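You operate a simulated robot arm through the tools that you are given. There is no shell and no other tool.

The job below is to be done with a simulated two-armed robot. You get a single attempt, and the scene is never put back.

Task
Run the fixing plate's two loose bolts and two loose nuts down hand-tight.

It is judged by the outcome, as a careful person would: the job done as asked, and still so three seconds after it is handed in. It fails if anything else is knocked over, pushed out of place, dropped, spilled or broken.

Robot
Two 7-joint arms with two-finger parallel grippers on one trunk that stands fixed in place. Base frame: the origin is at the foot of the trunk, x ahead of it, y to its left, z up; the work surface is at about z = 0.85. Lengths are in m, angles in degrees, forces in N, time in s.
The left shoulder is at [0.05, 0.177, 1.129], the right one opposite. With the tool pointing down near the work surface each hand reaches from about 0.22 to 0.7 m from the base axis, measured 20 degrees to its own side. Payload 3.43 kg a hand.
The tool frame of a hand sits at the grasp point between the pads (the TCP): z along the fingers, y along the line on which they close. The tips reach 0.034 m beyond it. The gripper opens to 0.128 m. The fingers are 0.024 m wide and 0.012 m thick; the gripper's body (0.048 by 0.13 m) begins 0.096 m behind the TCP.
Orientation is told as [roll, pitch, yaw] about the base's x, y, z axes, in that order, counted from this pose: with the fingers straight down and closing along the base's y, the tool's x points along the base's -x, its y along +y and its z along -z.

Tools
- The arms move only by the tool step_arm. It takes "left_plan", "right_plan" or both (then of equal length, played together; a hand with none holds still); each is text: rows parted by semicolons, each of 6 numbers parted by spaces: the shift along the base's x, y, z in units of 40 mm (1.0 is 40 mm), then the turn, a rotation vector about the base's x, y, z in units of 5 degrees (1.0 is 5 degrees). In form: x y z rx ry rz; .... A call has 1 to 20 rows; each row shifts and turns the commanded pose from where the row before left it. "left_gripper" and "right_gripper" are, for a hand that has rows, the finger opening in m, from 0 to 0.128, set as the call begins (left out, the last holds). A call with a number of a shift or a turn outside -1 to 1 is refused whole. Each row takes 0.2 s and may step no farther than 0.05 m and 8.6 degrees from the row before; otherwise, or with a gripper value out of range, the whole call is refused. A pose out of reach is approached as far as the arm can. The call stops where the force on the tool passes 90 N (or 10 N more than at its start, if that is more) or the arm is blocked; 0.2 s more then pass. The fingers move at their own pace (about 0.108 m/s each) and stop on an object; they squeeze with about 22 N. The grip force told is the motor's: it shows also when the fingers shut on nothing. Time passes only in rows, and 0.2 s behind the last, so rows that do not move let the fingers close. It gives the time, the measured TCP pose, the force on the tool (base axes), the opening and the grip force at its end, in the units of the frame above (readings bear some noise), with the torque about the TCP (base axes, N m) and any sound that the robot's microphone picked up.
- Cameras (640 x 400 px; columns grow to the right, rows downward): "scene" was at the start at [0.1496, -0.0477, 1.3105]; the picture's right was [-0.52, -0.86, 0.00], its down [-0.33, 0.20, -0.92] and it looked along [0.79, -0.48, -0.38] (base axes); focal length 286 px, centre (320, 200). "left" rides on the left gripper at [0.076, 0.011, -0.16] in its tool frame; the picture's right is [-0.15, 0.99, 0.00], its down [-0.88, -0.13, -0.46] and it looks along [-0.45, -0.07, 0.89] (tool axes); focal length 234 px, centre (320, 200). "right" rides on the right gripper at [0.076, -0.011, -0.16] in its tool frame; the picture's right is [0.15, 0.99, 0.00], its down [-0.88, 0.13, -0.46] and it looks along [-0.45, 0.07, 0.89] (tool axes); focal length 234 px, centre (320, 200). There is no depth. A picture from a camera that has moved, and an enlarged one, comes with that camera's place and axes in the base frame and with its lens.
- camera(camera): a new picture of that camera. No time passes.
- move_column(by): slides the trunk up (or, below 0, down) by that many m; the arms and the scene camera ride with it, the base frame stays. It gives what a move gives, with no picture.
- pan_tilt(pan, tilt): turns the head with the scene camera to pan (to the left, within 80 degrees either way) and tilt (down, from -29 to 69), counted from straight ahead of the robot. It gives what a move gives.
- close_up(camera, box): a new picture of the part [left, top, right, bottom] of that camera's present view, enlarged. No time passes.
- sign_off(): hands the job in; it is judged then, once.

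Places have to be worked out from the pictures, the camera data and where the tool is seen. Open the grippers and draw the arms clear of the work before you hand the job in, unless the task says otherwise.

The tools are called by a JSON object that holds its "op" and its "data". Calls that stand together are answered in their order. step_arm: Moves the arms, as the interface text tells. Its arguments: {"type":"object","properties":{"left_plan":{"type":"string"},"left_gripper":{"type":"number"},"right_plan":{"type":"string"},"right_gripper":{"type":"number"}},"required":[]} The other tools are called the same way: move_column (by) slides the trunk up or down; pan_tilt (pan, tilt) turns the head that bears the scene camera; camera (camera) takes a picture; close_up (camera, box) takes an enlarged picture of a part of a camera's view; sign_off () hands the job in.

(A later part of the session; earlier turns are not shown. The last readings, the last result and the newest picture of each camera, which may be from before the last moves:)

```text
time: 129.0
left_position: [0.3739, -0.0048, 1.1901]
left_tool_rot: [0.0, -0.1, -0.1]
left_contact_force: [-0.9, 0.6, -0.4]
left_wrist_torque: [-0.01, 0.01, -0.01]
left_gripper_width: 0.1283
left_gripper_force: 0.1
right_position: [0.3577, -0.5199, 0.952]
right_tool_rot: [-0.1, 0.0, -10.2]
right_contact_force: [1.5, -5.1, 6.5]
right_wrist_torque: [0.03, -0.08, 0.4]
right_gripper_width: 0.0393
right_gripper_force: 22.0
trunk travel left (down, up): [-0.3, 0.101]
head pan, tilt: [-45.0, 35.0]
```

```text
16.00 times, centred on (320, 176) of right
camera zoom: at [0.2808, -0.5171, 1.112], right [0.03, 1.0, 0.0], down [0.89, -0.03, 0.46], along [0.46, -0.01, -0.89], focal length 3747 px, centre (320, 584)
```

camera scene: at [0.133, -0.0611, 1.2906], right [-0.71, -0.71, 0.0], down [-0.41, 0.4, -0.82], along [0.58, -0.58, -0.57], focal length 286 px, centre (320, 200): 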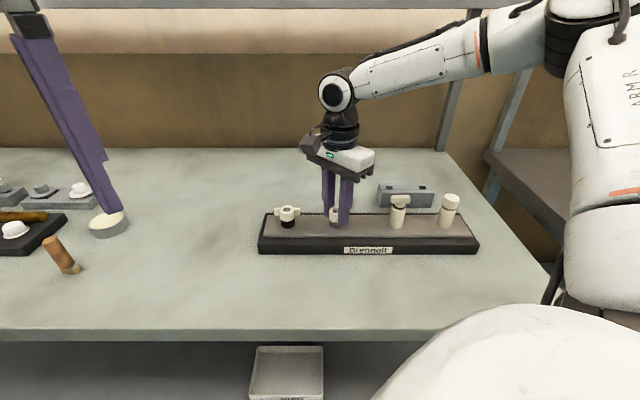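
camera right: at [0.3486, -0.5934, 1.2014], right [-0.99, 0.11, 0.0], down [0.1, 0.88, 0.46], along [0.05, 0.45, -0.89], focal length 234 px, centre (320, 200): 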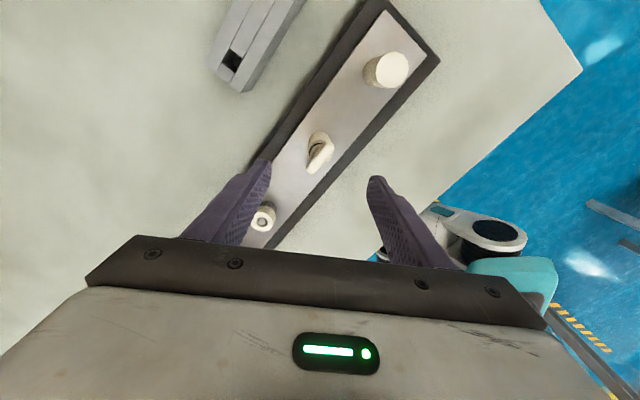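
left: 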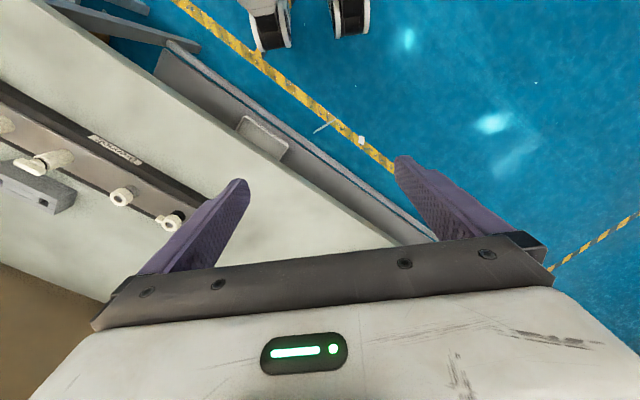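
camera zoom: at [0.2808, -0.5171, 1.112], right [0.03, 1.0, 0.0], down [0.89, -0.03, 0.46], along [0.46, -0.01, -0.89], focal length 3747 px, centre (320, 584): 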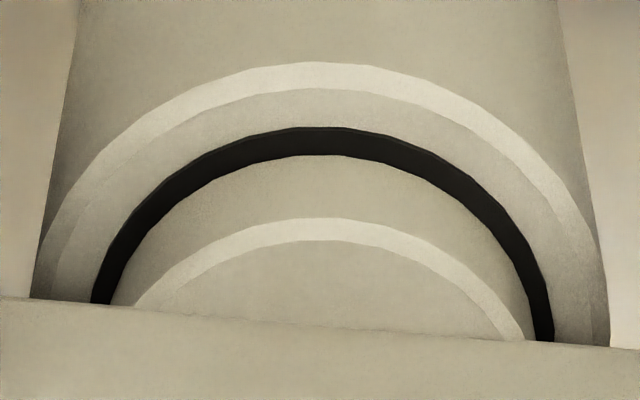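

The ring is a black washer under the neck, now pressed on the sleeve; at 0.40 N m the bar begins to cam in the grip, so the T-bolt is hand-tight. I release, lift, and go over the round-head bolt at about [0.283,-0.594], swinging yaw back.

{"op": "step_arm", "data": {"right_plan": "0 0 0 0 0 0; 0 0 0 0 0 0; 0 0 0.75 0 0 0; 0 0 0.75 0 0 0; 0 0 0.75 0 0 0; -0.62 -0.62 0 0 0 1; -0.62 -0.62 0 0 0 1; -0.62 -0.62 0 0 0 1; 0 0 0 0 0 1; 0 0 0 0 0 1; 0 0 0 0 0 1; 0 0 0 0 0 1; 0 0 0 0 0 1; 0 0 0 0 0 1; 0 0 0 0 0 1; 0 0 0 0 0 1; 0 0 0 0 0 1; 0 0 0 0 0 1; 0 0 0 0 0 1; 0 0 0 0 0 1", "right_gripper": 0.07}}

{"op": "camera", "data": {"camera": "right"}}

{"op": "close_up", "data": {"camera": "scene", "box": [372, 190, 420, 220]}}

{"op": "close_up", "data": {"camera": "scene", "box": [424, 190, 472, 220]}}

```text
time: 133.2
left_position: [0.3727, -0.0046, 1.191]
left_tool_rot: [-0.1, 0.0, 0.0]
left_contact_force: [-0.5, 0.5, -1.0]
left_wrist_torque: [-0.02, -0.01, 0.02]
left_gripper_width: 0.128
left_gripper_force: 0.0
right_position: [0.2935, -0.5816, 1.0313]
right_tool_rot: [0.1, 0.0, 65.1]
right_contact_force: [0.1, 0.7, -0.6]
right_wrist_torque: [-0.02, 0.02, 0.01]
right_gripper_width: 0.0696
right_gripper_force: 0.1
right hand out of reach, approached as far as the arm can: row 5, 6
trunk travel left (down, up): [-0.3, 0.101]
head pan, tilt: [-45.0, 35.0]
```

```text
taken
camera right: at [0.2732, -0.6552, 1.1908], right [-0.96, 0.28, 0.0], down [0.25, 0.85, 0.46], along [0.13, 0.44, -0.89], focal length 234 px, centre (320, 200)
```

right: 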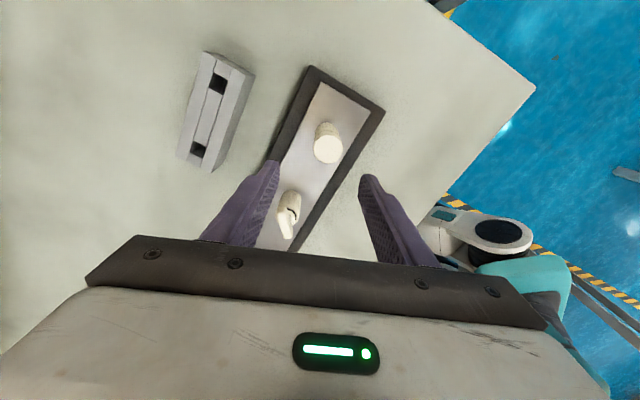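

```text
13.33 times, centred on (396, 205) of scene
camera zoom: at [0.1324, -0.062, 1.2906], right [-0.71, -0.71, 0.0], down [-0.41, 0.41, -0.82], along [0.58, -0.58, -0.57], focal length 3818 px, centre (-693, 133)
```

zoom: 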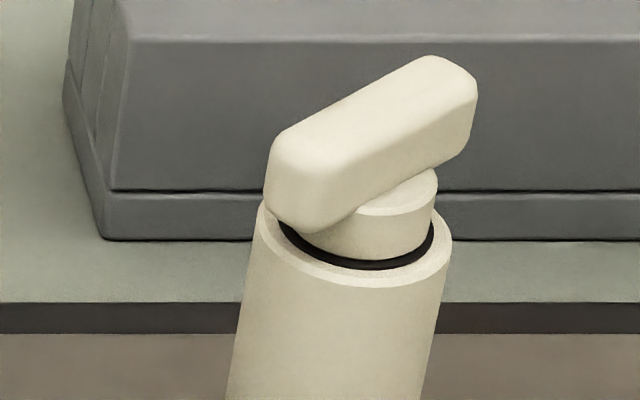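

```text
13.33 times, centred on (448, 205) of scene
camera zoom: at [0.1324, -0.062, 1.2906], right [-0.71, -0.71, 0.0], down [-0.41, 0.41, -0.82], along [0.58, -0.58, -0.57], focal length 3818 px, centre (-1387, 133)
```

zoom: 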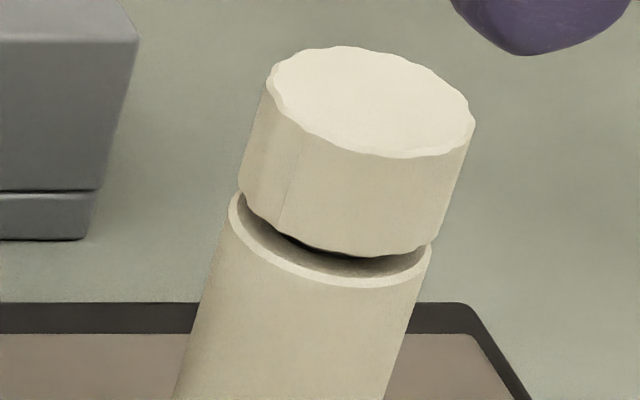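

The T-bolt is seated after release. The arm clipped two rows (reach), leaving the hand at [0.2935,-0.5816]; I move the remaining ~[-0.011,-0.013] and continue the yaw swing.

{"op": "step_arm", "data": {"right_plan": "-0.14 -0.16 0 0 0 1; -0.13 -0.16 0 0 0 1; 0 0 0 0 0 1; 0 0 0 0 0 1; 0 0 0 0 0 1; 0 0 0 0 0 1; 0 0 0 0 0 1; 0 0 0 0 0 1; 0 0 0 0 0 1; 0 0 0 0 0 1; 0 0 0 0 0 1; 0 0 0 0 0 1; 0 0 0 0 0 0", "right_gripper": 0.06}}

{"op": "close_up", "data": {"camera": "right", "box": [220, 90, 420, 215]}}

{"op": "camera", "data": {"camera": "scene"}}

```text
time: 136.0
left_position: [0.3729, -0.0043, 1.1902]
left_tool_rot: [0.0, 0.0, 0.0]
left_contact_force: [-0.6, -0.4, 0.5]
left_wrist_torque: [0.01, 0.0, -0.01]
left_gripper_width: 0.1281
left_gripper_force: 0.2
right_position: [0.284, -0.5948, 1.0311]
right_tool_rot: [0.0, 0.0, 125.0]
right_contact_force: [-0.5, 0.5, -0.2]
right_wrist_torque: [0.02, 0.01, -0.01]
right_gripper_width: 0.0602
right_gripper_force: 0.2
trunk travel left (down, up): [-0.3, 0.101]
head pan, tilt: [-45.0, 35.0]
```

```text
3.20 times, centred on (320, 152) of right
camera zoom: at [0.3375, -0.6501, 1.1912], right [-0.73, -0.69, 0.0], down [-0.61, 0.65, 0.46], along [-0.31, 0.33, -0.89], focal length 749 px, centre (320, 352)
```

zoom: 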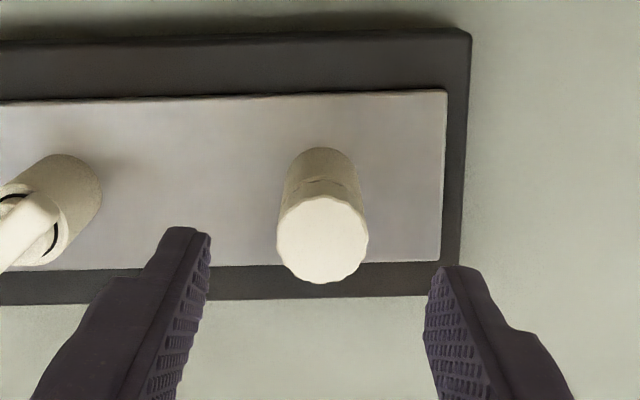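

```text
taken
camera scene: at [0.1325, -0.062, 1.2906], right [-0.71, -0.71, 0.0], down [-0.41, 0.41, -0.82], along [0.58, -0.58, -0.57], focal length 286 px, centre (320, 200)
```

scene: 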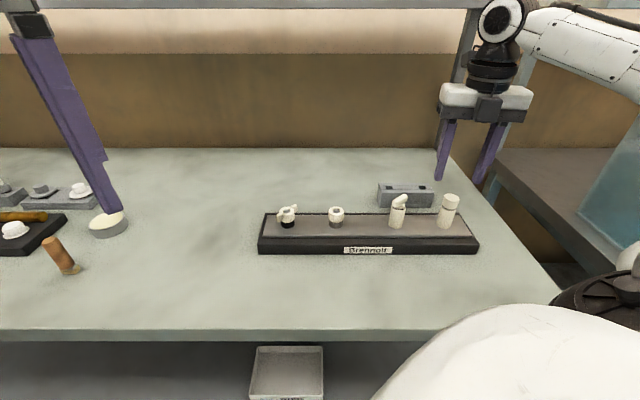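

The bolt head is ~2 mm off-axis toward [-x,+y]. I trim, turn to yaw 150, and lower to z≈0.976 so the tips sit just at the head's lower edge.

{"op": "step_arm", "data": {"right_plan": "-0.045 0.025 0 0 0 1; 0 0 0 0 0 1; 0 0 0 0 0 1; 0 0 0 0 0 1; 0 0 0 0 0 1; 0 0 -0.68 0 0 0; 0 0 -0.68 0 0 0; 0 0 0 0 0 0"}}

{"op": "close_up", "data": {"camera": "right", "box": [220, 120, 420, 245]}}

{"op": "close_up", "data": {"camera": "scene", "box": [408, 170, 488, 220]}}

```text
time: 137.8
left_position: [0.3735, -0.0034, 1.1893]
left_tool_rot: [0.0, 0.0, 0.0]
left_contact_force: [1.2, -0.8, 0.7]
left_wrist_torque: [-0.02, 0.0, -0.01]
left_gripper_width: 0.1276
left_gripper_force: 0.1
right_position: [0.282, -0.5932, 0.9769]
right_tool_rot: [0.0, 0.0, 150.1]
right_contact_force: [0.9, -0.3, -0.2]
right_wrist_torque: [-0.01, 0.01, 0.03]
right_gripper_width: 0.0601
right_gripper_force: 0.1
trunk travel left (down, up): [-0.3, 0.101]
head pan, tilt: [-45.0, 35.0]
```

```text
3.20 times, centred on (320, 182) of right
camera zoom: at [0.3541, -0.622, 1.1367], right [-0.37, -0.93, 0.0], down [-0.83, 0.33, 0.46], along [-0.42, 0.17, -0.89], focal length 749 px, centre (320, 256)
```

zoom: 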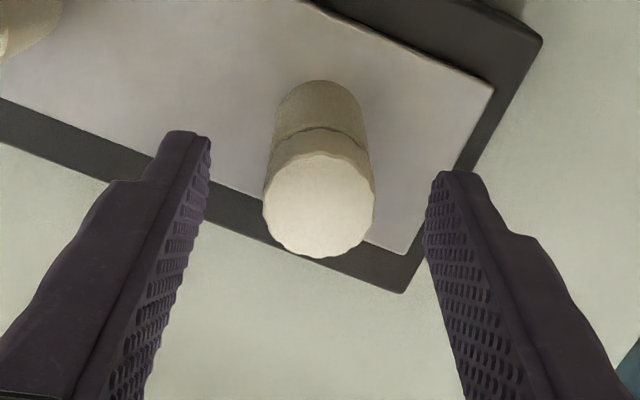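

```text
8.00 times, centred on (448, 195) of scene
camera zoom: at [0.1324, -0.0619, 1.2906], right [-0.71, -0.71, 0.0], down [-0.41, 0.41, -0.82], along [0.58, -0.58, -0.57], focal length 2290 px, centre (-704, 240)
```

zoom: 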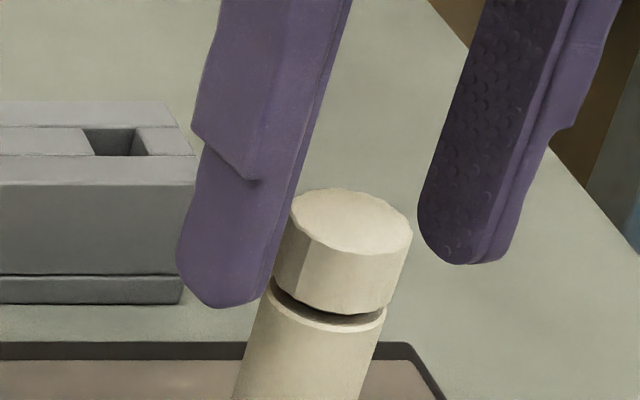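

Centred to within a millimetre. I close on the head.

{"op": "step_arm", "data": {"right_plan": "0 0 0 0 0 0; 0 0 0 0 0 0; 0 0 0 0 0 0", "right_gripper": 0.0}}

{"op": "close_up", "data": {"camera": "right", "box": [270, 140, 370, 202]}}

{"op": "close_up", "data": {"camera": "scene", "box": [424, 190, 472, 220]}}

```text
time: 138.6
left_position: [0.3733, -0.0046, 1.1893]
left_tool_rot: [0.0, 0.0, -0.1]
left_contact_force: [0.8, 0.3, 0.0]
left_wrist_torque: [0.03, -0.01, 0.02]
left_gripper_width: 0.1281
left_gripper_force: 0.1
right_position: [0.2821, -0.5937, 0.9763]
right_tool_rot: [0.0, 0.0, 150.1]
right_contact_force: [0.5, 1.0, -0.7]
right_wrist_torque: [0.0, -0.02, 0.0]
right_gripper_width: 0.0286
right_gripper_force: 22.2
trunk travel left (down, up): [-0.3, 0.101]
head pan, tilt: [-45.0, 35.0]
```

```text
6.40 times, centred on (320, 171) of right
camera zoom: at [0.3543, -0.622, 1.1367], right [-0.37, -0.93, 0.0], down [-0.83, 0.33, 0.46], along [-0.42, 0.17, -0.89], focal length 1499 px, centre (320, 386)
```

zoom: 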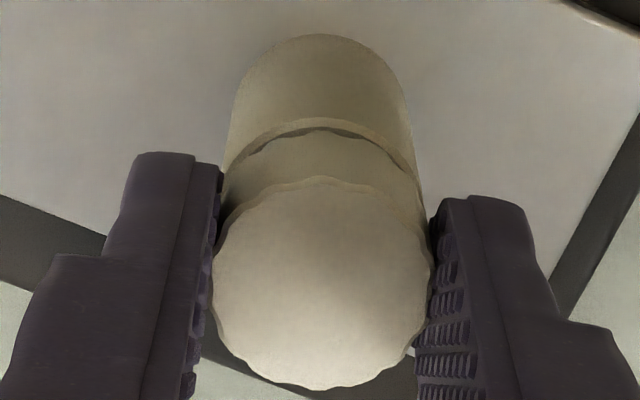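

```text
13.33 times, centred on (448, 205) of scene
camera zoom: at [0.1325, -0.062, 1.2906], right [-0.71, -0.71, 0.0], down [-0.41, 0.41, -0.82], along [0.58, -0.58, -0.57], focal length 3818 px, centre (-1387, 133)
```

zoom: 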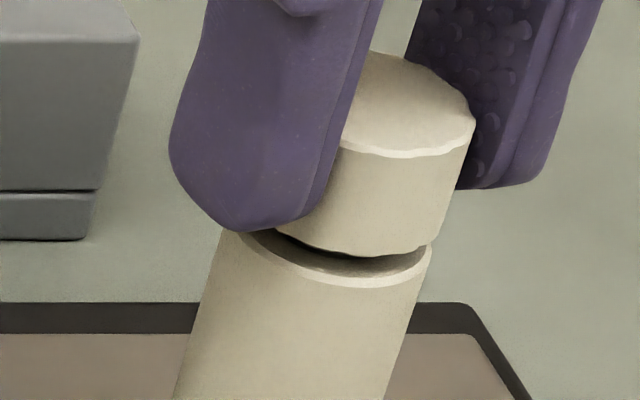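

Good grip; tips are ~7 mm above the sleeve top (z≈0.935), so I can follow the ~3 mm descent safely. I turn clockwise 60°.

{"op": "step_arm", "data": {"right_plan": "0 0 -0.0012 0 0 -1; 0 0 -0.0012 0 0 -1; 0 0 -0.0012 0 0 -1; 0 0 -0.0012 0 0 -1; 0 0 -0.0012 0 0 -1; 0 0 -0.0012 0 0 -1; 0 0 -0.0012 0 0 -1; 0 0 -0.0012 0 0 -1; 0 0 -0.0012 0 0 -1; 0 0 -0.0012 0 0 -1; 0 0 -0.0012 0 0 -1; 0 0 -0.0012 0 0 -1; 0 0 0 0 0 0"}}

{"op": "close_up", "data": {"camera": "right", "box": [270, 140, 370, 202]}}

{"op": "close_up", "data": {"camera": "scene", "box": [424, 190, 472, 220]}}

```text
time: 141.4
left_position: [0.3738, -0.0054, 1.1895]
left_tool_rot: [0.0, 0.0, 0.0]
left_contact_force: [-0.1, 0.0, -0.6]
left_wrist_torque: [-0.01, -0.01, 0.0]
left_gripper_width: 0.1283
left_gripper_force: 0.2
right_position: [0.2827, -0.5941, 0.9762]
right_tool_rot: [-0.1, -0.1, 89.9]
right_contact_force: [7.0, -3.7, -4.2]
right_wrist_torque: [-0.22, -0.19, -0.03]
right_gripper_width: 0.0281
right_gripper_force: 22.5
trunk travel left (down, up): [-0.3, 0.101]
head pan, tilt: [-45.0, 35.0]
```

```text
6.40 times, centred on (320, 171) of right
camera zoom: at [0.2941, -0.6695, 1.136], right [-0.99, -0.14, 0.0], down [-0.13, 0.88, 0.46], along [-0.07, 0.45, -0.89], focal length 1499 px, centre (320, 386)
```

zoom: 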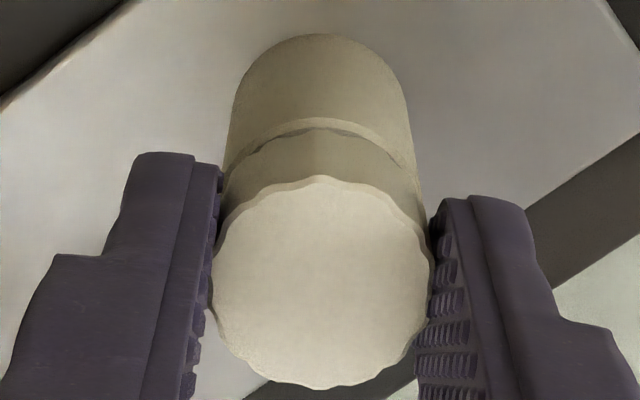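

```text
13.33 times, centred on (448, 205) of scene
camera zoom: at [0.1334, -0.0628, 1.2904], right [-0.71, -0.71, 0.0], down [-0.41, 0.41, -0.82], along [0.58, -0.58, -0.57], focal length 3818 px, centre (-1387, 133)
```

zoom: 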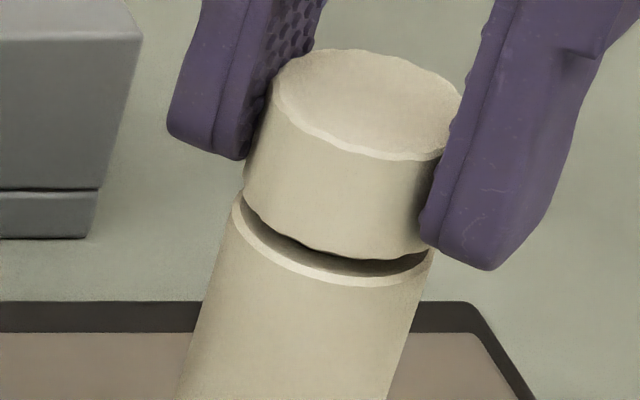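

The head moved with the hand and down slightly; torque is ~0. I continue 80°.

{"op": "step_arm", "data": {"right_plan": "0.012 -0.006 -0.006 0 0 0; 0 0 -0.0012 0 0 -1; 0 0 -0.0012 0 0 -1; 0 0 -0.0012 0 0 -1; 0 0 -0.0012 0 0 -1; 0 0 -0.0012 0 0 -1; 0 0 -0.0012 0 0 -1; 0 0 -0.0012 0 0 -1; 0 0 -0.0012 0 0 -1; 0 0 -0.0012 0 0 -1; 0 0 -0.0012 0 0 -1; 0 0 -0.0012 0 0 -1; 0 0 -0.0012 0 0 -1; 0 0 -0.0012 0 0 -1; 0 0 -0.0012 0 0 -1; 0 0 -0.0012 0 0 -1; 0 0 -0.0012 0 0 -1; 0 0 0 0 0 0"}}

{"op": "close_up", "data": {"camera": "right", "box": [270, 140, 370, 202]}}

{"op": "close_up", "data": {"camera": "scene", "box": [424, 190, 472, 220]}}

```text
time: 145.2
left_position: [0.3734, -0.0063, 1.1891]
left_tool_rot: [0.0, 0.0, 0.0]
left_contact_force: [0.1, 0.4, -0.1]
left_wrist_torque: [-0.03, 0.0, 0.03]
left_gripper_width: 0.1281
left_gripper_force: 0.0
right_position: [0.283, -0.5945, 0.9767]
right_tool_rot: [0.0, 0.1, 9.9]
right_contact_force: [-1.7, 2.6, -12.9]
right_wrist_torque: [0.08, -0.04, -0.01]
right_gripper_width: 0.0281
right_gripper_force: 21.9
trunk travel left (down, up): [-0.3, 0.101]
head pan, tilt: [-45.0, 35.0]
```

```text
6.40 times, centred on (320, 171) of right
camera zoom: at [0.2111, -0.6182, 1.1356], right [-0.31, 0.95, 0.0], down [0.85, 0.28, 0.45], along [0.43, 0.15, -0.89], focal length 1499 px, centre (320, 386)
```

zoom: 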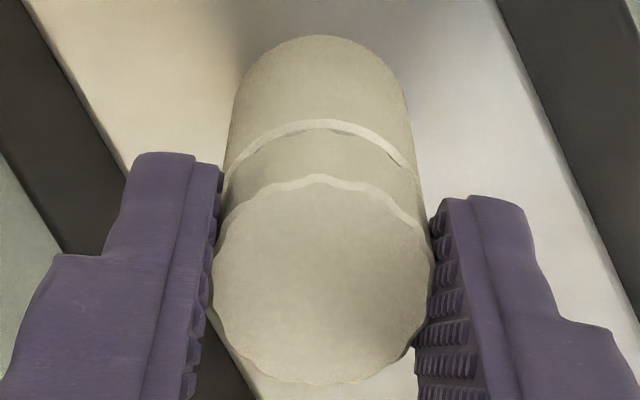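

```text
13.33 times, centred on (448, 205) of scene
camera zoom: at [0.1328, -0.063, 1.2904], right [-0.71, -0.71, 0.0], down [-0.41, 0.41, -0.82], along [0.58, -0.58, -0.57], focal length 3818 px, centre (-1387, 133)
```

zoom: 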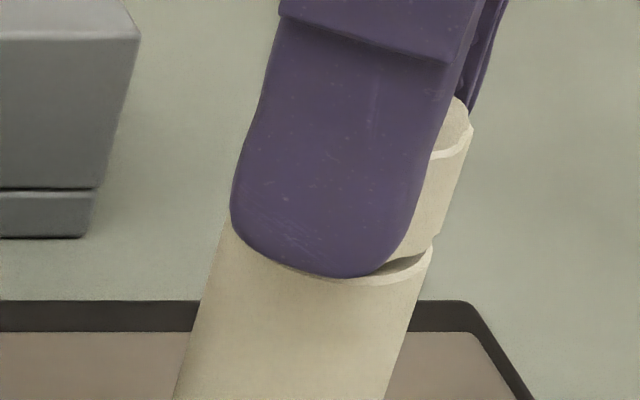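

Free-running and drawing the tool down ~13 N; I follow with 0.6 mm and continue 60°.

{"op": "step_arm", "data": {"right_plan": "0 0 -0.016 0 0 0; 0 0 -0.0014 0 0 -1; 0 0 -0.0014 0 0 -1; 0 0 -0.0014 0 0 -1; 0 0 -0.0014 0 0 -1; 0 0 -0.0014 0 0 -1; 0 0 -0.0014 0 0 -1; 0 0 -0.0014 0 0 -1; 0 0 -0.0014 0 0 -1; 0 0 -0.0014 0 0 -1; 0 0 -0.0014 0 0 -1; 0 0 -0.0014 0 0 -1; 0 0 -0.0014 0 0 -1; 0 0 0 0 0 0"}}

{"op": "close_up", "data": {"camera": "right", "box": [270, 140, 370, 202]}}

{"op": "close_up", "data": {"camera": "scene", "box": [424, 190, 472, 220]}}

```text
time: 148.2
left_position: [0.372, -0.0057, 1.1888]
left_tool_rot: [0.0, 0.1, 0.1]
left_contact_force: [0.2, -1.2, -0.3]
left_wrist_torque: [-0.03, 0.01, 0.03]
left_gripper_width: 0.1279
left_gripper_force: 0.0
right_position: [0.2839, -0.5945, 0.9757]
right_tool_rot: [0.1, -0.2, -50.0]
right_contact_force: [2.8, -2.5, 2.5]
right_wrist_torque: [-0.11, -0.13, -0.01]
right_gripper_width: 0.0284
right_gripper_force: 21.9
trunk travel left (down, up): [-0.3, 0.101]
head pan, tilt: [-45.0, 35.0]
```

```text
6.40 times, centred on (320, 171) of right
camera zoom: at [0.2256, -0.5427, 1.1347], right [0.67, 0.75, 0.0], down [0.66, -0.59, 0.46], along [0.34, -0.3, -0.89], focal length 1499 px, centre (320, 386)
```

zoom: 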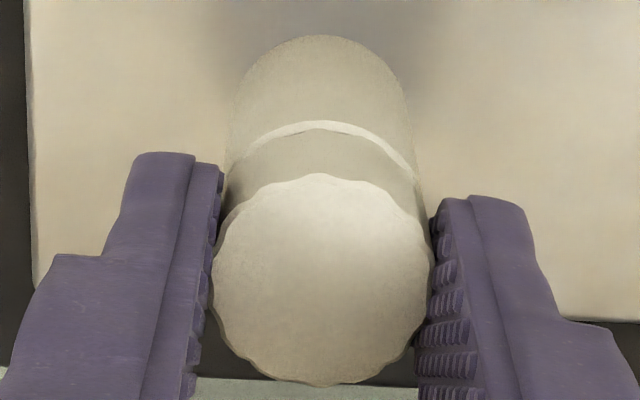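

```text
13.33 times, centred on (448, 205) of scene
camera zoom: at [0.1327, -0.062, 1.2906], right [-0.71, -0.71, 0.0], down [-0.41, 0.41, -0.82], along [0.58, -0.58, -0.57], focal length 3818 px, centre (-1387, 133)
```

zoom: 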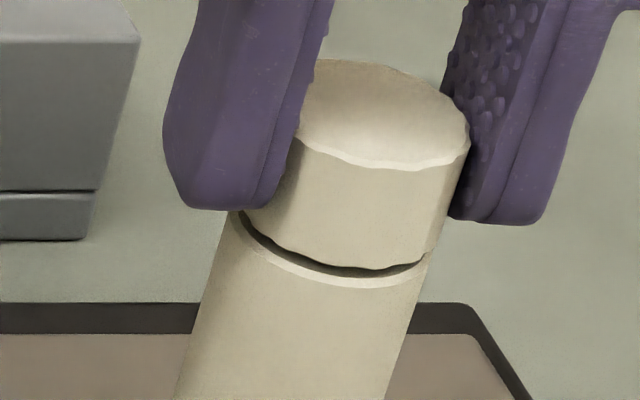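

The gap has narrowed to a thin line. I continue 40°, then check torque.

{"op": "step_arm", "data": {"right_plan": "0.004 -0.004 0 0 0 0; 0 0 -0.0014 0 0 -1; 0 0 -0.0014 0 0 -1; 0 0 -0.0014 0 0 -1; 0 0 -0.0014 0 0 -1; 0 0 -0.0014 0 0 -1; 0 0 -0.0014 0 0 -1; 0 0 -0.0014 0 0 -1; 0 0 -0.0014 0 0 -1; 0 0 0 0 0 0"}}

{"op": "step_arm", "data": {"right_plan": "0 0 -0.0014 0 0 -1; 0 0 -0.0014 0 0 -1; 0 0 -0.0014 0 0 -1; 0 0 -0.0014 0 0 -1; 0 0 -0.0014 0 0 -1; 0 0 -0.0014 0 0 -1; 0 0 0 0 0 0"}}

{"op": "close_up", "data": {"camera": "right", "box": [270, 140, 370, 202]}}

{"op": "close_up", "data": {"camera": "scene", "box": [424, 190, 472, 220]}}

```text
time: 150.4
left_position: [0.3734, -0.0044, 1.1909]
left_tool_rot: [0.0, 0.0, 0.0]
left_contact_force: [-0.6, 0.2, -0.9]
left_wrist_torque: [0.06, 0.03, 0.04]
left_gripper_width: 0.128
left_gripper_force: 0.1
right_position: [0.2825, -0.5939, 0.9737]
right_tool_rot: [0.0, -0.1, -90.2]
right_contact_force: [-0.3, -6.5, 9.6]
right_wrist_torque: [-0.27, 0.05, 0.0]
right_gripper_width: 0.0279
right_gripper_force: 21.9
trunk travel left (down, up): [-0.3, 0.101]
head pan, tilt: [-45.0, 35.0]
```

```text
time: 152.0
left_position: [0.3709, -0.0043, 1.1908]
left_tool_rot: [-0.1, 0.0, 0.0]
left_contact_force: [0.4, 0.6, 0.5]
left_wrist_torque: [-0.01, -0.02, 0.01]
left_gripper_width: 0.128
left_gripper_force: 0.1
right_position: [0.2825, -0.5927, 0.9738]
right_tool_rot: [0.0, 0.0, -120.1]
right_contact_force: [-0.6, -8.5, 14.2]
right_wrist_torque: [-0.21, -0.04, 0.07]
right_gripper_width: 0.0282
right_gripper_force: 22.3
trunk travel left (down, up): [-0.3, 0.101]
head pan, tilt: [-45.0, 35.0]
```

```text
6.40 times, centred on (320, 171) of right
camera zoom: at [0.3114, -0.5217, 1.1335], right [0.93, -0.37, 0.0], down [-0.33, -0.83, 0.46], along [-0.17, -0.42, -0.89], focal length 1499 px, centre (320, 386)
```

zoom: 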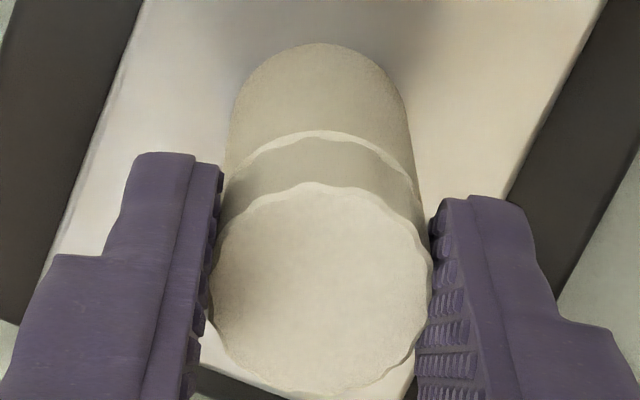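

```text
13.33 times, centred on (448, 205) of scene
camera zoom: at [0.1318, -0.0615, 1.2908], right [-0.71, -0.71, 0.0], down [-0.4, 0.41, -0.82], along [0.58, -0.58, -0.57], focal length 3818 px, centre (-1387, 133)
```

zoom: 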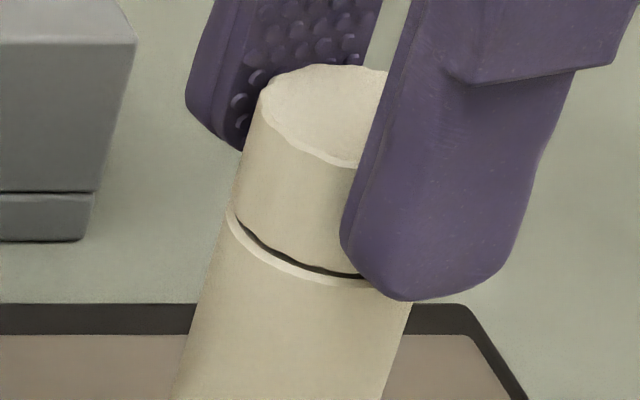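

Torque 0.07 N m, only a hairline gap left. I relieve z/y slightly and continue 30°.

{"op": "step_arm", "data": {"right_plan": "0 -0.012 0.015 0 0 0; 0 0 -0.001 0 0 -1; 0 0 -0.001 0 0 -1; 0 0 -0.001 0 0 -1; 0 0 0 0 0 0"}}

{"op": "step_arm", "data": {"right_plan": "0 0 -0.001 0 0 -1; 0 0 -0.001 0 0 -1; 0 0 -0.001 0 0 -1; 0 0 0 0 0 0"}}

{"op": "close_up", "data": {"camera": "right", "box": [270, 140, 370, 202]}}

```text
time: 153.2
left_position: [0.3738, -0.0036, 1.1892]
left_tool_rot: [-0.1, 0.0, 0.0]
left_contact_force: [0.3, 0.1, -0.2]
left_wrist_torque: [0.01, -0.02, 0.01]
left_gripper_width: 0.128
left_gripper_force: 0.1
right_position: [0.2837, -0.5923, 0.9734]
right_tool_rot: [-0.1, 0.0, -135.2]
right_contact_force: [3.3, -1.0, 7.3]
right_wrist_torque: [0.03, -0.22, 0.12]
right_gripper_width: 0.0284
right_gripper_force: 22.1
trunk travel left (down, up): [-0.3, 0.101]
head pan, tilt: [-45.0, 35.0]
```

```text
time: 154.2
left_position: [0.3728, -0.0043, 1.1889]
left_tool_rot: [0.1, 0.0, 0.0]
left_contact_force: [-0.1, -0.4, 0.5]
left_wrist_torque: [-0.01, 0.02, 0.0]
left_gripper_width: 0.1283
left_gripper_force: 0.1
right_position: [0.2821, -0.5933, 0.974]
right_tool_rot: [-0.1, 0.0, -150.1]
right_contact_force: [5.2, -0.5, 2.8]
right_wrist_torque: [-0.09, -0.41, 0.06]
right_gripper_width: 0.028
right_gripper_force: 22.2
trunk travel left (down, up): [-0.3, 0.101]
head pan, tilt: [-45.0, 35.0]
```

```text
6.40 times, centred on (320, 171) of right
camera zoom: at [0.3431, -0.5462, 1.133], right [0.62, -0.78, 0.0], down [-0.7, -0.55, 0.46], along [-0.36, -0.28, -0.89], focal length 1499 px, centre (320, 386)
```

zoom: 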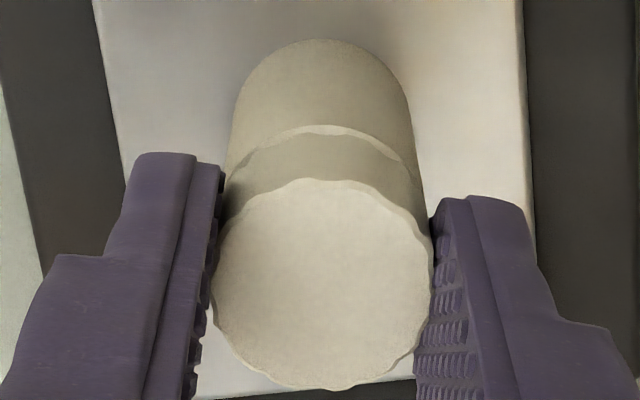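

Turned 300° so far. I release, swing back 180° and re-grip to finish; first a look at the gap when the fingers are clear.

{"op": "step_arm", "data": {"right_plan": "0 0 0 0 0 0; 0 0 0 0 0 0; 0 0 0 0 0 1; 0 0 0 0 0 1; 0 0 0 0 0 1; 0 0 0 0 0 1; 0 0 0 0 0 1; 0 0 0 0 0 1; 0 0 0 0 0 1; 0 0 0 0 0 1; 0 0 0 0 0 1; 0 0 0 0 0 1; 0 0 0 0 0 1; 0 0 0 0 0 1; 0 0 0 0 0 1; 0 0 0 0 0 1; 0 0 0 0 0 1; 0 0 0 0 0 1; 0 0 0 0 0 1; 0 0 0 0 0 1", "right_gripper": 0.06}}

{"op": "close_up", "data": {"camera": "scene", "box": [424, 190, 472, 220]}}

{"op": "step_arm", "data": {"right_plan": "0 0 0 0 0 1; 0 0 0 0 0 1; 0 0 0 0 0 1; 0 0 0 0 0 1; 0 0 0 0 0 1; 0 0 0 0 0 1; 0 0 0 0 0 1; 0 0 0 0 0 1; 0 0 0 0 0 1; 0 0 0 0 0 1; 0 0 0 0 0 1; 0 0 0 0 0 1; 0 0 0 0 0 1; 0 0 0 0 0 1; 0 0 0 0 0 1; 0 0 0 0 0 1; 0 0 0 0 0 1; 0 0 0 0 0 1; 0 0 0 0 0 0"}}

{"op": "close_up", "data": {"camera": "right", "box": [220, 120, 420, 245]}}

```text
time: 158.4
left_position: [0.3725, -0.0041, 1.1895]
left_tool_rot: [0.0, 0.0, 0.1]
left_contact_force: [-0.2, 0.3, -1.3]
left_wrist_torque: [0.03, 0.04, -0.03]
left_gripper_width: 0.128
left_gripper_force: 0.1
right_position: [0.2819, -0.5943, 0.9749]
right_tool_rot: [0.1, -0.1, -59.8]
right_contact_force: [-0.8, -0.3, -0.5]
right_wrist_torque: [0.01, -0.01, -0.01]
right_gripper_width: 0.06
right_gripper_force: 0.0
trunk travel left (down, up): [-0.3, 0.101]
head pan, tilt: [-45.0, 35.0]
```

```text
13.33 times, centred on (448, 205) of scene
camera zoom: at [0.1325, -0.062, 1.2906], right [-0.71, -0.71, 0.0], down [-0.41, 0.41, -0.82], along [0.58, -0.58, -0.57], focal length 3818 px, centre (-1387, 133)
```

zoom: 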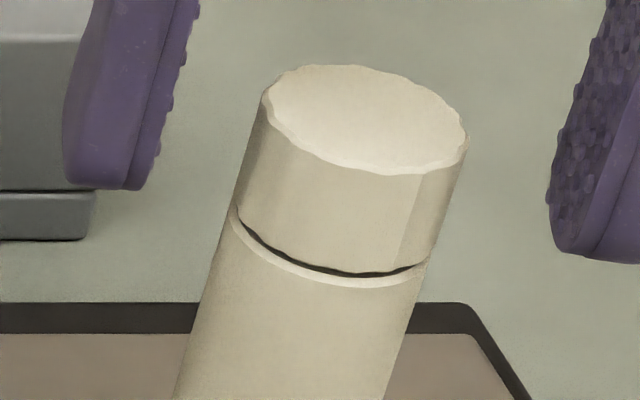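

```text
time: 162.4
left_position: [0.3731, -0.005, 1.1885]
left_tool_rot: [0.0, -0.1, 0.0]
left_contact_force: [-0.4, 0.3, -0.1]
left_wrist_torque: [0.02, -0.01, -0.02]
left_gripper_width: 0.1281
left_gripper_force: 0.2
right_position: [0.2827, -0.5935, 0.9735]
right_tool_rot: [0.0, 0.0, 29.9]
right_contact_force: [-0.1, -1.0, -0.3]
right_wrist_torque: [0.01, 0.01, 0.01]
right_gripper_width: 0.0598
right_gripper_force: 0.0
trunk travel left (down, up): [-0.3, 0.101]
head pan, tilt: [-45.0, 35.0]
```

```text
3.20 times, centred on (320, 182) of right
camera zoom: at [0.2231, -0.6413, 1.1337], right [-0.62, 0.78, 0.0], down [0.7, 0.55, 0.46], along [0.36, 0.28, -0.89], focal length 749 px, centre (320, 256)
```

zoom: 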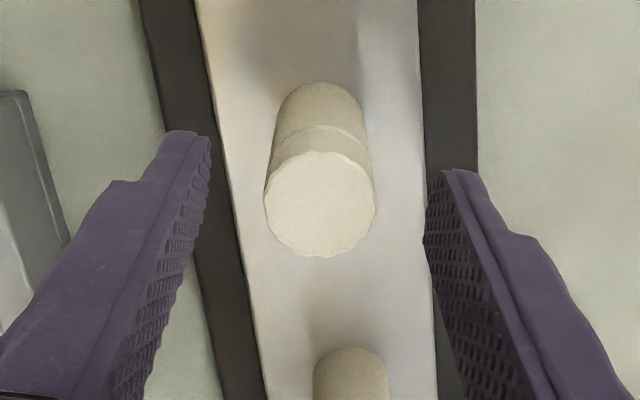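

A very thin line remains under the head. I re-grip at yaw 30 and continue turning with torque checks.

{"op": "step_arm", "data": {"right_plan": "0 0 0 0 0 0; 0 0 0 0 0 0; 0 0 0 0 0 0", "right_gripper": 0.0}}

{"op": "close_up", "data": {"camera": "right", "box": [270, 140, 370, 202]}}

{"op": "step_arm", "data": {"right_plan": "0 0 -0.001 0 0 -1; 0 0 -0.001 0 0 -1; 0 0 -0.001 0 0 -1; 0 0 0 0 0 0"}}

{"op": "step_arm", "data": {"right_plan": "0 0 -0.001 0 0 -1; 0 0 -0.001 0 0 -1; 0 0 -0.001 0 0 -1; 0 0 0 0 0 0"}}

{"op": "close_up", "data": {"camera": "right", "box": [270, 140, 370, 202]}}

```text
time: 163.2
left_position: [0.373, -0.0046, 1.1899]
left_tool_rot: [0.0, 0.0, 0.0]
left_contact_force: [0.0, 0.5, -0.2]
left_wrist_torque: [-0.02, 0.01, 0.0]
left_gripper_width: 0.1279
left_gripper_force: 0.2
right_position: [0.2819, -0.5932, 0.9739]
right_tool_rot: [0.0, 0.0, 29.9]
right_contact_force: [-0.7, 0.3, 1.6]
right_wrist_torque: [0.0, -0.01, 0.1]
right_gripper_width: 0.0281
right_gripper_force: 21.6
trunk travel left (down, up): [-0.3, 0.101]
head pan, tilt: [-45.0, 35.0]
```

```text
6.40 times, centred on (320, 171) of right
camera zoom: at [0.2231, -0.6412, 1.1338], right [-0.62, 0.78, 0.0], down [0.7, 0.55, 0.46], along [0.36, 0.28, -0.89], focal length 1499 px, centre (320, 386)
```

zoom: 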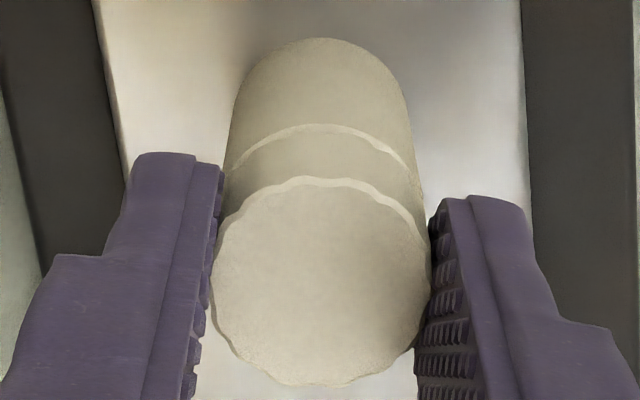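

```text
time: 164.2
left_position: [0.3724, -0.0043, 1.19]
left_tool_rot: [0.0, 0.0, 0.0]
left_contact_force: [0.6, 0.3, -0.3]
left_wrist_torque: [0.02, 0.02, -0.01]
left_gripper_width: 0.1281
left_gripper_force: 0.1
right_position: [0.2834, -0.5941, 0.9743]
right_tool_rot: [0.0, -0.1, 15.0]
right_contact_force: [-0.8, -0.2, -0.7]
right_wrist_torque: [0.02, 0.03, 0.06]
right_gripper_width: 0.0282
right_gripper_force: 22.3
trunk travel left (down, up): [-0.3, 0.101]
head pan, tilt: [-45.0, 35.0]
```

```text
time: 165.2
left_position: [0.3728, -0.0049, 1.1905]
left_tool_rot: [-0.1, 0.0, 0.0]
left_contact_force: [-0.4, -0.2, 0.0]
left_wrist_torque: [0.02, 0.01, 0.0]
left_gripper_width: 0.128
left_gripper_force: 0.0
right_position: [0.2822, -0.5941, 0.9744]
right_tool_rot: [0.0, -0.1, -0.1]
right_contact_force: [-0.4, 1.6, -1.8]
right_wrist_torque: [0.01, 0.03, 0.05]
right_gripper_width: 0.0283
right_gripper_force: 21.8
trunk travel left (down, up): [-0.3, 0.101]
head pan, tilt: [-45.0, 35.0]
```

```text
6.40 times, centred on (320, 171) of right
camera zoom: at [0.2077, -0.6049, 1.1338], right [-0.14, 0.99, 0.0], down [0.88, 0.13, 0.46], along [0.45, 0.07, -0.89], focal length 1499 px, centre (320, 386)
```

zoom: 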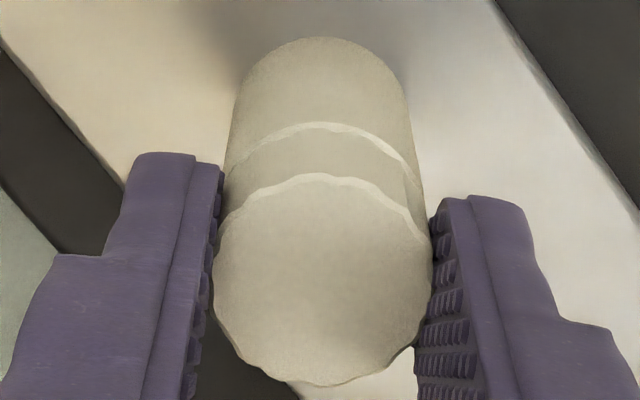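

Torque stays low (~0.05 N m), so it's still running. I turn 50° more and compare the height.

{"op": "step_arm", "data": {"right_plan": "0 0 -0.001 0 0 -1; 0 0 -0.001 0 0 -1; 0 0 -0.001 0 0 -1; 0 0 -0.001 0 0 -1; 0 0 -0.001 0 0 -1; 0 0 0 0 0 0"}}

{"op": "step_arm", "data": {"right_plan": "0 0 -0.001 0 0 -1; 0 0 -0.001 0 0 -1; 0 0 -0.001 0 0 -1; 0 0 -0.001 0 0 -1; 0 0 -0.001 0 0 -1; 0 0 0 0 0 0"}}

{"op": "close_up", "data": {"camera": "scene", "box": [424, 190, 472, 220]}}

{"op": "close_up", "data": {"camera": "right", "box": [270, 140, 370, 202]}}

```text
time: 166.6
left_position: [0.3721, -0.005, 1.189]
left_tool_rot: [0.0, -0.1, 0.0]
left_contact_force: [0.0, 0.8, -0.4]
left_wrist_torque: [0.02, 0.01, 0.01]
left_gripper_width: 0.1281
left_gripper_force: 0.2
right_position: [0.2828, -0.5944, 0.9732]
right_tool_rot: [-0.1, -0.1, -25.3]
right_contact_force: [0.1, -2.8, 0.6]
right_wrist_torque: [-0.18, 0.07, -0.01]
right_gripper_width: 0.0281
right_gripper_force: 22.2
trunk travel left (down, up): [-0.3, 0.101]
head pan, tilt: [-45.0, 35.0]
```

```text
time: 168.0
left_position: [0.3723, -0.005, 1.1903]
left_tool_rot: [0.0, 0.0, 0.1]
left_contact_force: [0.5, 0.4, 0.4]
left_wrist_torque: [0.02, -0.03, -0.01]
left_gripper_width: 0.1281
left_gripper_force: 0.0
right_position: [0.2835, -0.5953, 0.9742]
right_tool_rot: [0.1, -0.1, -50.2]
right_contact_force: [1.0, 0.4, 0.1]
right_wrist_torque: [0.0, -0.01, 0.01]
right_gripper_width: 0.028
right_gripper_force: 21.9
trunk travel left (down, up): [-0.3, 0.101]
head pan, tilt: [-45.0, 35.0]
```

```text
13.33 times, centred on (448, 205) of scene
camera zoom: at [0.1324, -0.062, 1.2906], right [-0.71, -0.71, 0.0], down [-0.41, 0.41, -0.82], along [0.58, -0.58, -0.57], focal length 3818 px, centre (-1387, 133)
```

zoom: 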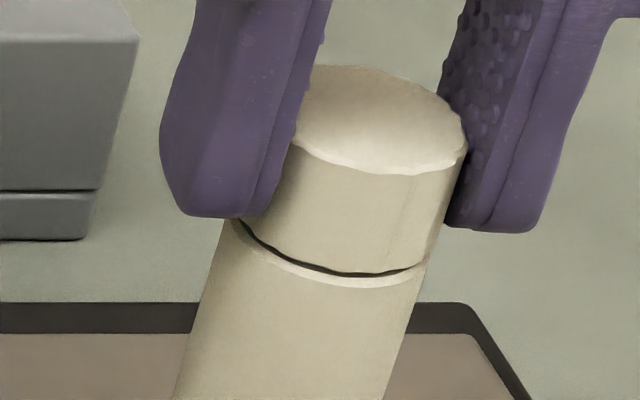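

```text
6.40 times, centred on (320, 171) of right
camera zoom: at [0.2261, -0.543, 1.1334], right [0.67, 0.75, 0.0], down [0.66, -0.59, 0.46], along [0.34, -0.3, -0.89], focal length 1499 px, centre (320, 386)
```

zoom: 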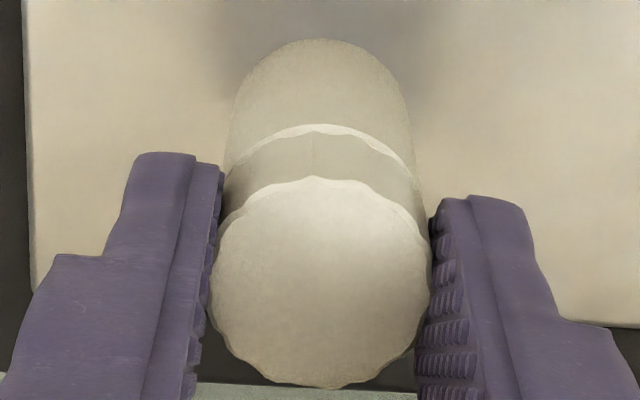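

The head's height is unchanged over those 80° with torque ~0 at each sample — the pads may be ratcheting over the head's facets, and I only read at flat-aligned phases. I sample in finer 5° steps.

{"op": "step_arm", "data": {"right_plan": "0 0 0 0 0 -1; 0 0 0 0 0 0"}}

{"op": "step_arm", "data": {"right_plan": "0 0 0 0 0 -1; 0 0 0 0 0 0"}}

{"op": "step_arm", "data": {"right_plan": "0 0 0 0 0 -1; 0 0 0 0 0 0"}}

{"op": "close_up", "data": {"camera": "right", "box": [270, 140, 370, 202]}}

{"op": "step_arm", "data": {"right_plan": "0 0 0 0 0 -1; 0 0 0 0 0 0"}}

{"op": "step_arm", "data": {"right_plan": "0 0 0 0 0 -1; 0 0 0 0 0 0"}}

{"op": "close_up", "data": {"camera": "right", "box": [270, 140, 370, 202]}}

```text
time: 168.6
left_position: [0.3726, -0.0039, 1.1912]
left_tool_rot: [-0.1, 0.0, 0.1]
left_contact_force: [-0.5, -0.1, 0.3]
left_wrist_torque: [-0.01, -0.01, -0.01]
left_gripper_width: 0.1283
left_gripper_force: 0.2
right_position: [0.2829, -0.5943, 0.9744]
right_tool_rot: [0.0, 0.1, -55.1]
right_contact_force: [-0.3, 0.3, 0.4]
right_wrist_torque: [0.0, 0.04, 0.01]
right_gripper_width: 0.0284
right_gripper_force: 22.0
trunk travel left (down, up): [-0.3, 0.101]
head pan, tilt: [-45.0, 35.0]
```

```text
time: 169.2
left_position: [0.3717, -0.0062, 1.1893]
left_tool_rot: [0.0, -0.1, 0.0]
left_contact_force: [-0.2, 0.0, 0.1]
left_wrist_torque: [-0.01, 0.02, -0.02]
left_gripper_width: 0.128
left_gripper_force: 0.1
right_position: [0.2832, -0.5942, 0.9741]
right_tool_rot: [0.0, 0.0, -60.1]
right_contact_force: [-1.4, 0.3, -0.9]
right_wrist_torque: [0.01, 0.03, 0.09]
right_gripper_width: 0.0282
right_gripper_force: 22.1
trunk travel left (down, up): [-0.3, 0.101]
head pan, tilt: [-45.0, 35.0]
```

```text
time: 169.8
left_position: [0.3732, -0.0053, 1.1896]
left_tool_rot: [0.1, 0.0, 0.0]
left_contact_force: [-0.3, 0.1, 0.2]
left_wrist_torque: [-0.03, -0.02, 0.01]
left_gripper_width: 0.1279
left_gripper_force: 0.1
right_position: [0.2831, -0.5949, 0.9736]
right_tool_rot: [0.0, -0.1, -65.2]
right_contact_force: [-1.5, 0.5, -3.6]
right_wrist_torque: [-0.01, 0.09, 0.07]
right_gripper_width: 0.0282
right_gripper_force: 22.3
trunk travel left (down, up): [-0.3, 0.101]
head pan, tilt: [-45.0, 35.0]
```

```text
6.40 times, centred on (320, 171) of right
camera zoom: at [0.2415, -0.5305, 1.1336], right [0.84, 0.55, 0.0], down [0.49, -0.74, 0.46], along [0.25, -0.38, -0.89], focal length 1499 px, centre (320, 386)
```

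zoom: 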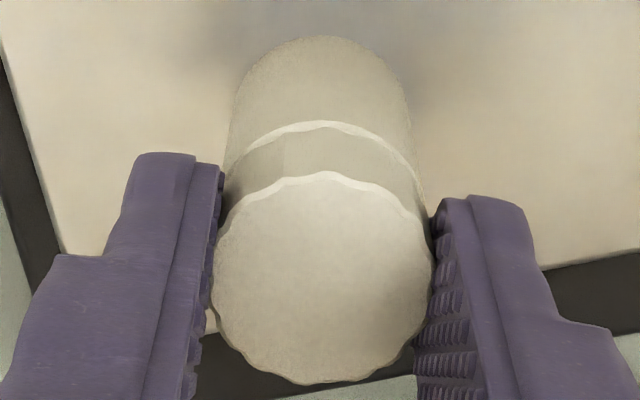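

```text
time: 170.4
left_position: [0.3719, -0.005, 1.1894]
left_tool_rot: [0.0, 0.0, -0.1]
left_contact_force: [-0.3, -0.2, -0.2]
left_wrist_torque: [0.0, -0.04, 0.0]
left_gripper_width: 0.1278
left_gripper_force: 0.0
right_position: [0.2834, -0.596, 0.9732]
right_tool_rot: [0.0, 0.0, -70.1]
right_contact_force: [0.9, 0.4, -1.1]
right_wrist_torque: [0.0, -0.09, 0.05]
right_gripper_width: 0.0279
right_gripper_force: 21.4
trunk travel left (down, up): [-0.3, 0.101]
head pan, tilt: [-45.0, 35.0]
```

```text
time: 171.0
left_position: [0.3729, -0.0049, 1.1895]
left_tool_rot: [0.1, 0.0, 0.0]
left_contact_force: [0.2, -0.1, 0.0]
left_wrist_torque: [0.02, -0.03, 0.0]
left_gripper_width: 0.1282
left_gripper_force: 0.0
right_position: [0.2833, -0.5948, 0.9741]
right_tool_rot: [-0.1, -0.1, -75.0]
right_contact_force: [-0.1, -1.1, -1.3]
right_wrist_torque: [-0.02, 0.04, 0.02]
right_gripper_width: 0.028
right_gripper_force: 21.8
trunk travel left (down, up): [-0.3, 0.101]
head pan, tilt: [-45.0, 35.0]
```

```text
6.40 times, centred on (320, 171) of right
camera zoom: at [0.2532, -0.5239, 1.1339], right [0.92, 0.4, 0.0], down [0.35, -0.82, 0.46], along [0.18, -0.42, -0.89], focal length 1499 px, centre (320, 386)
```

zoom: 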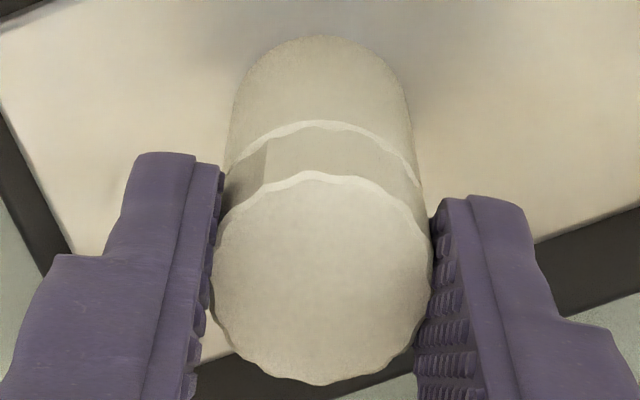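

In the hand's view the head's facet edge drifts as the hand turns, so the pads are slipping round the head (torque only ~0.05–0.09 N m). I look closely at the remaining gap before choosing a better grip.

{"op": "close_up", "data": {"camera": "scene", "box": [436, 198, 460, 213]}}

{"op": "close_up", "data": {"camera": "right", "box": [296, 148, 344, 178]}}

```text
16.00 times, centred on (448, 206) of scene
camera zoom: at [0.1324, -0.0622, 1.2906], right [-0.71, -0.71, 0.0], down [-0.41, 0.41, -0.82], along [0.58, -0.58, -0.57], focal length 4581 px, centre (-1728, 112)
```

zoom: 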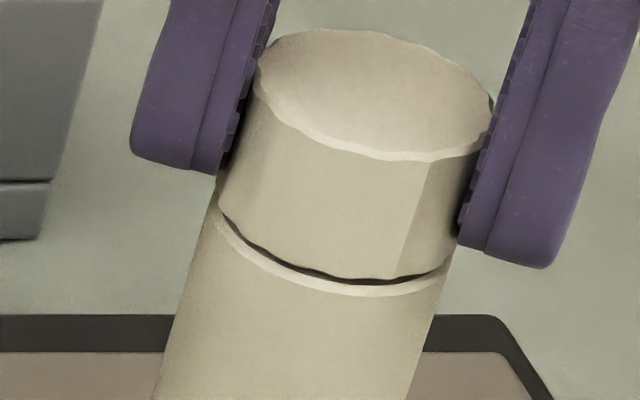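

```text
13.33 times, centred on (320, 163) of right
camera zoom: at [0.2532, -0.5239, 1.1339], right [0.92, 0.4, 0.0], down [0.35, -0.82, 0.46], along [0.18, -0.42, -0.89], focal length 3122 px, centre (320, 693)
```

zoom: 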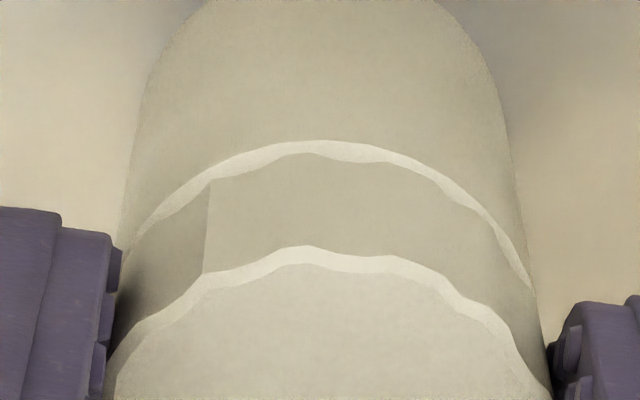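

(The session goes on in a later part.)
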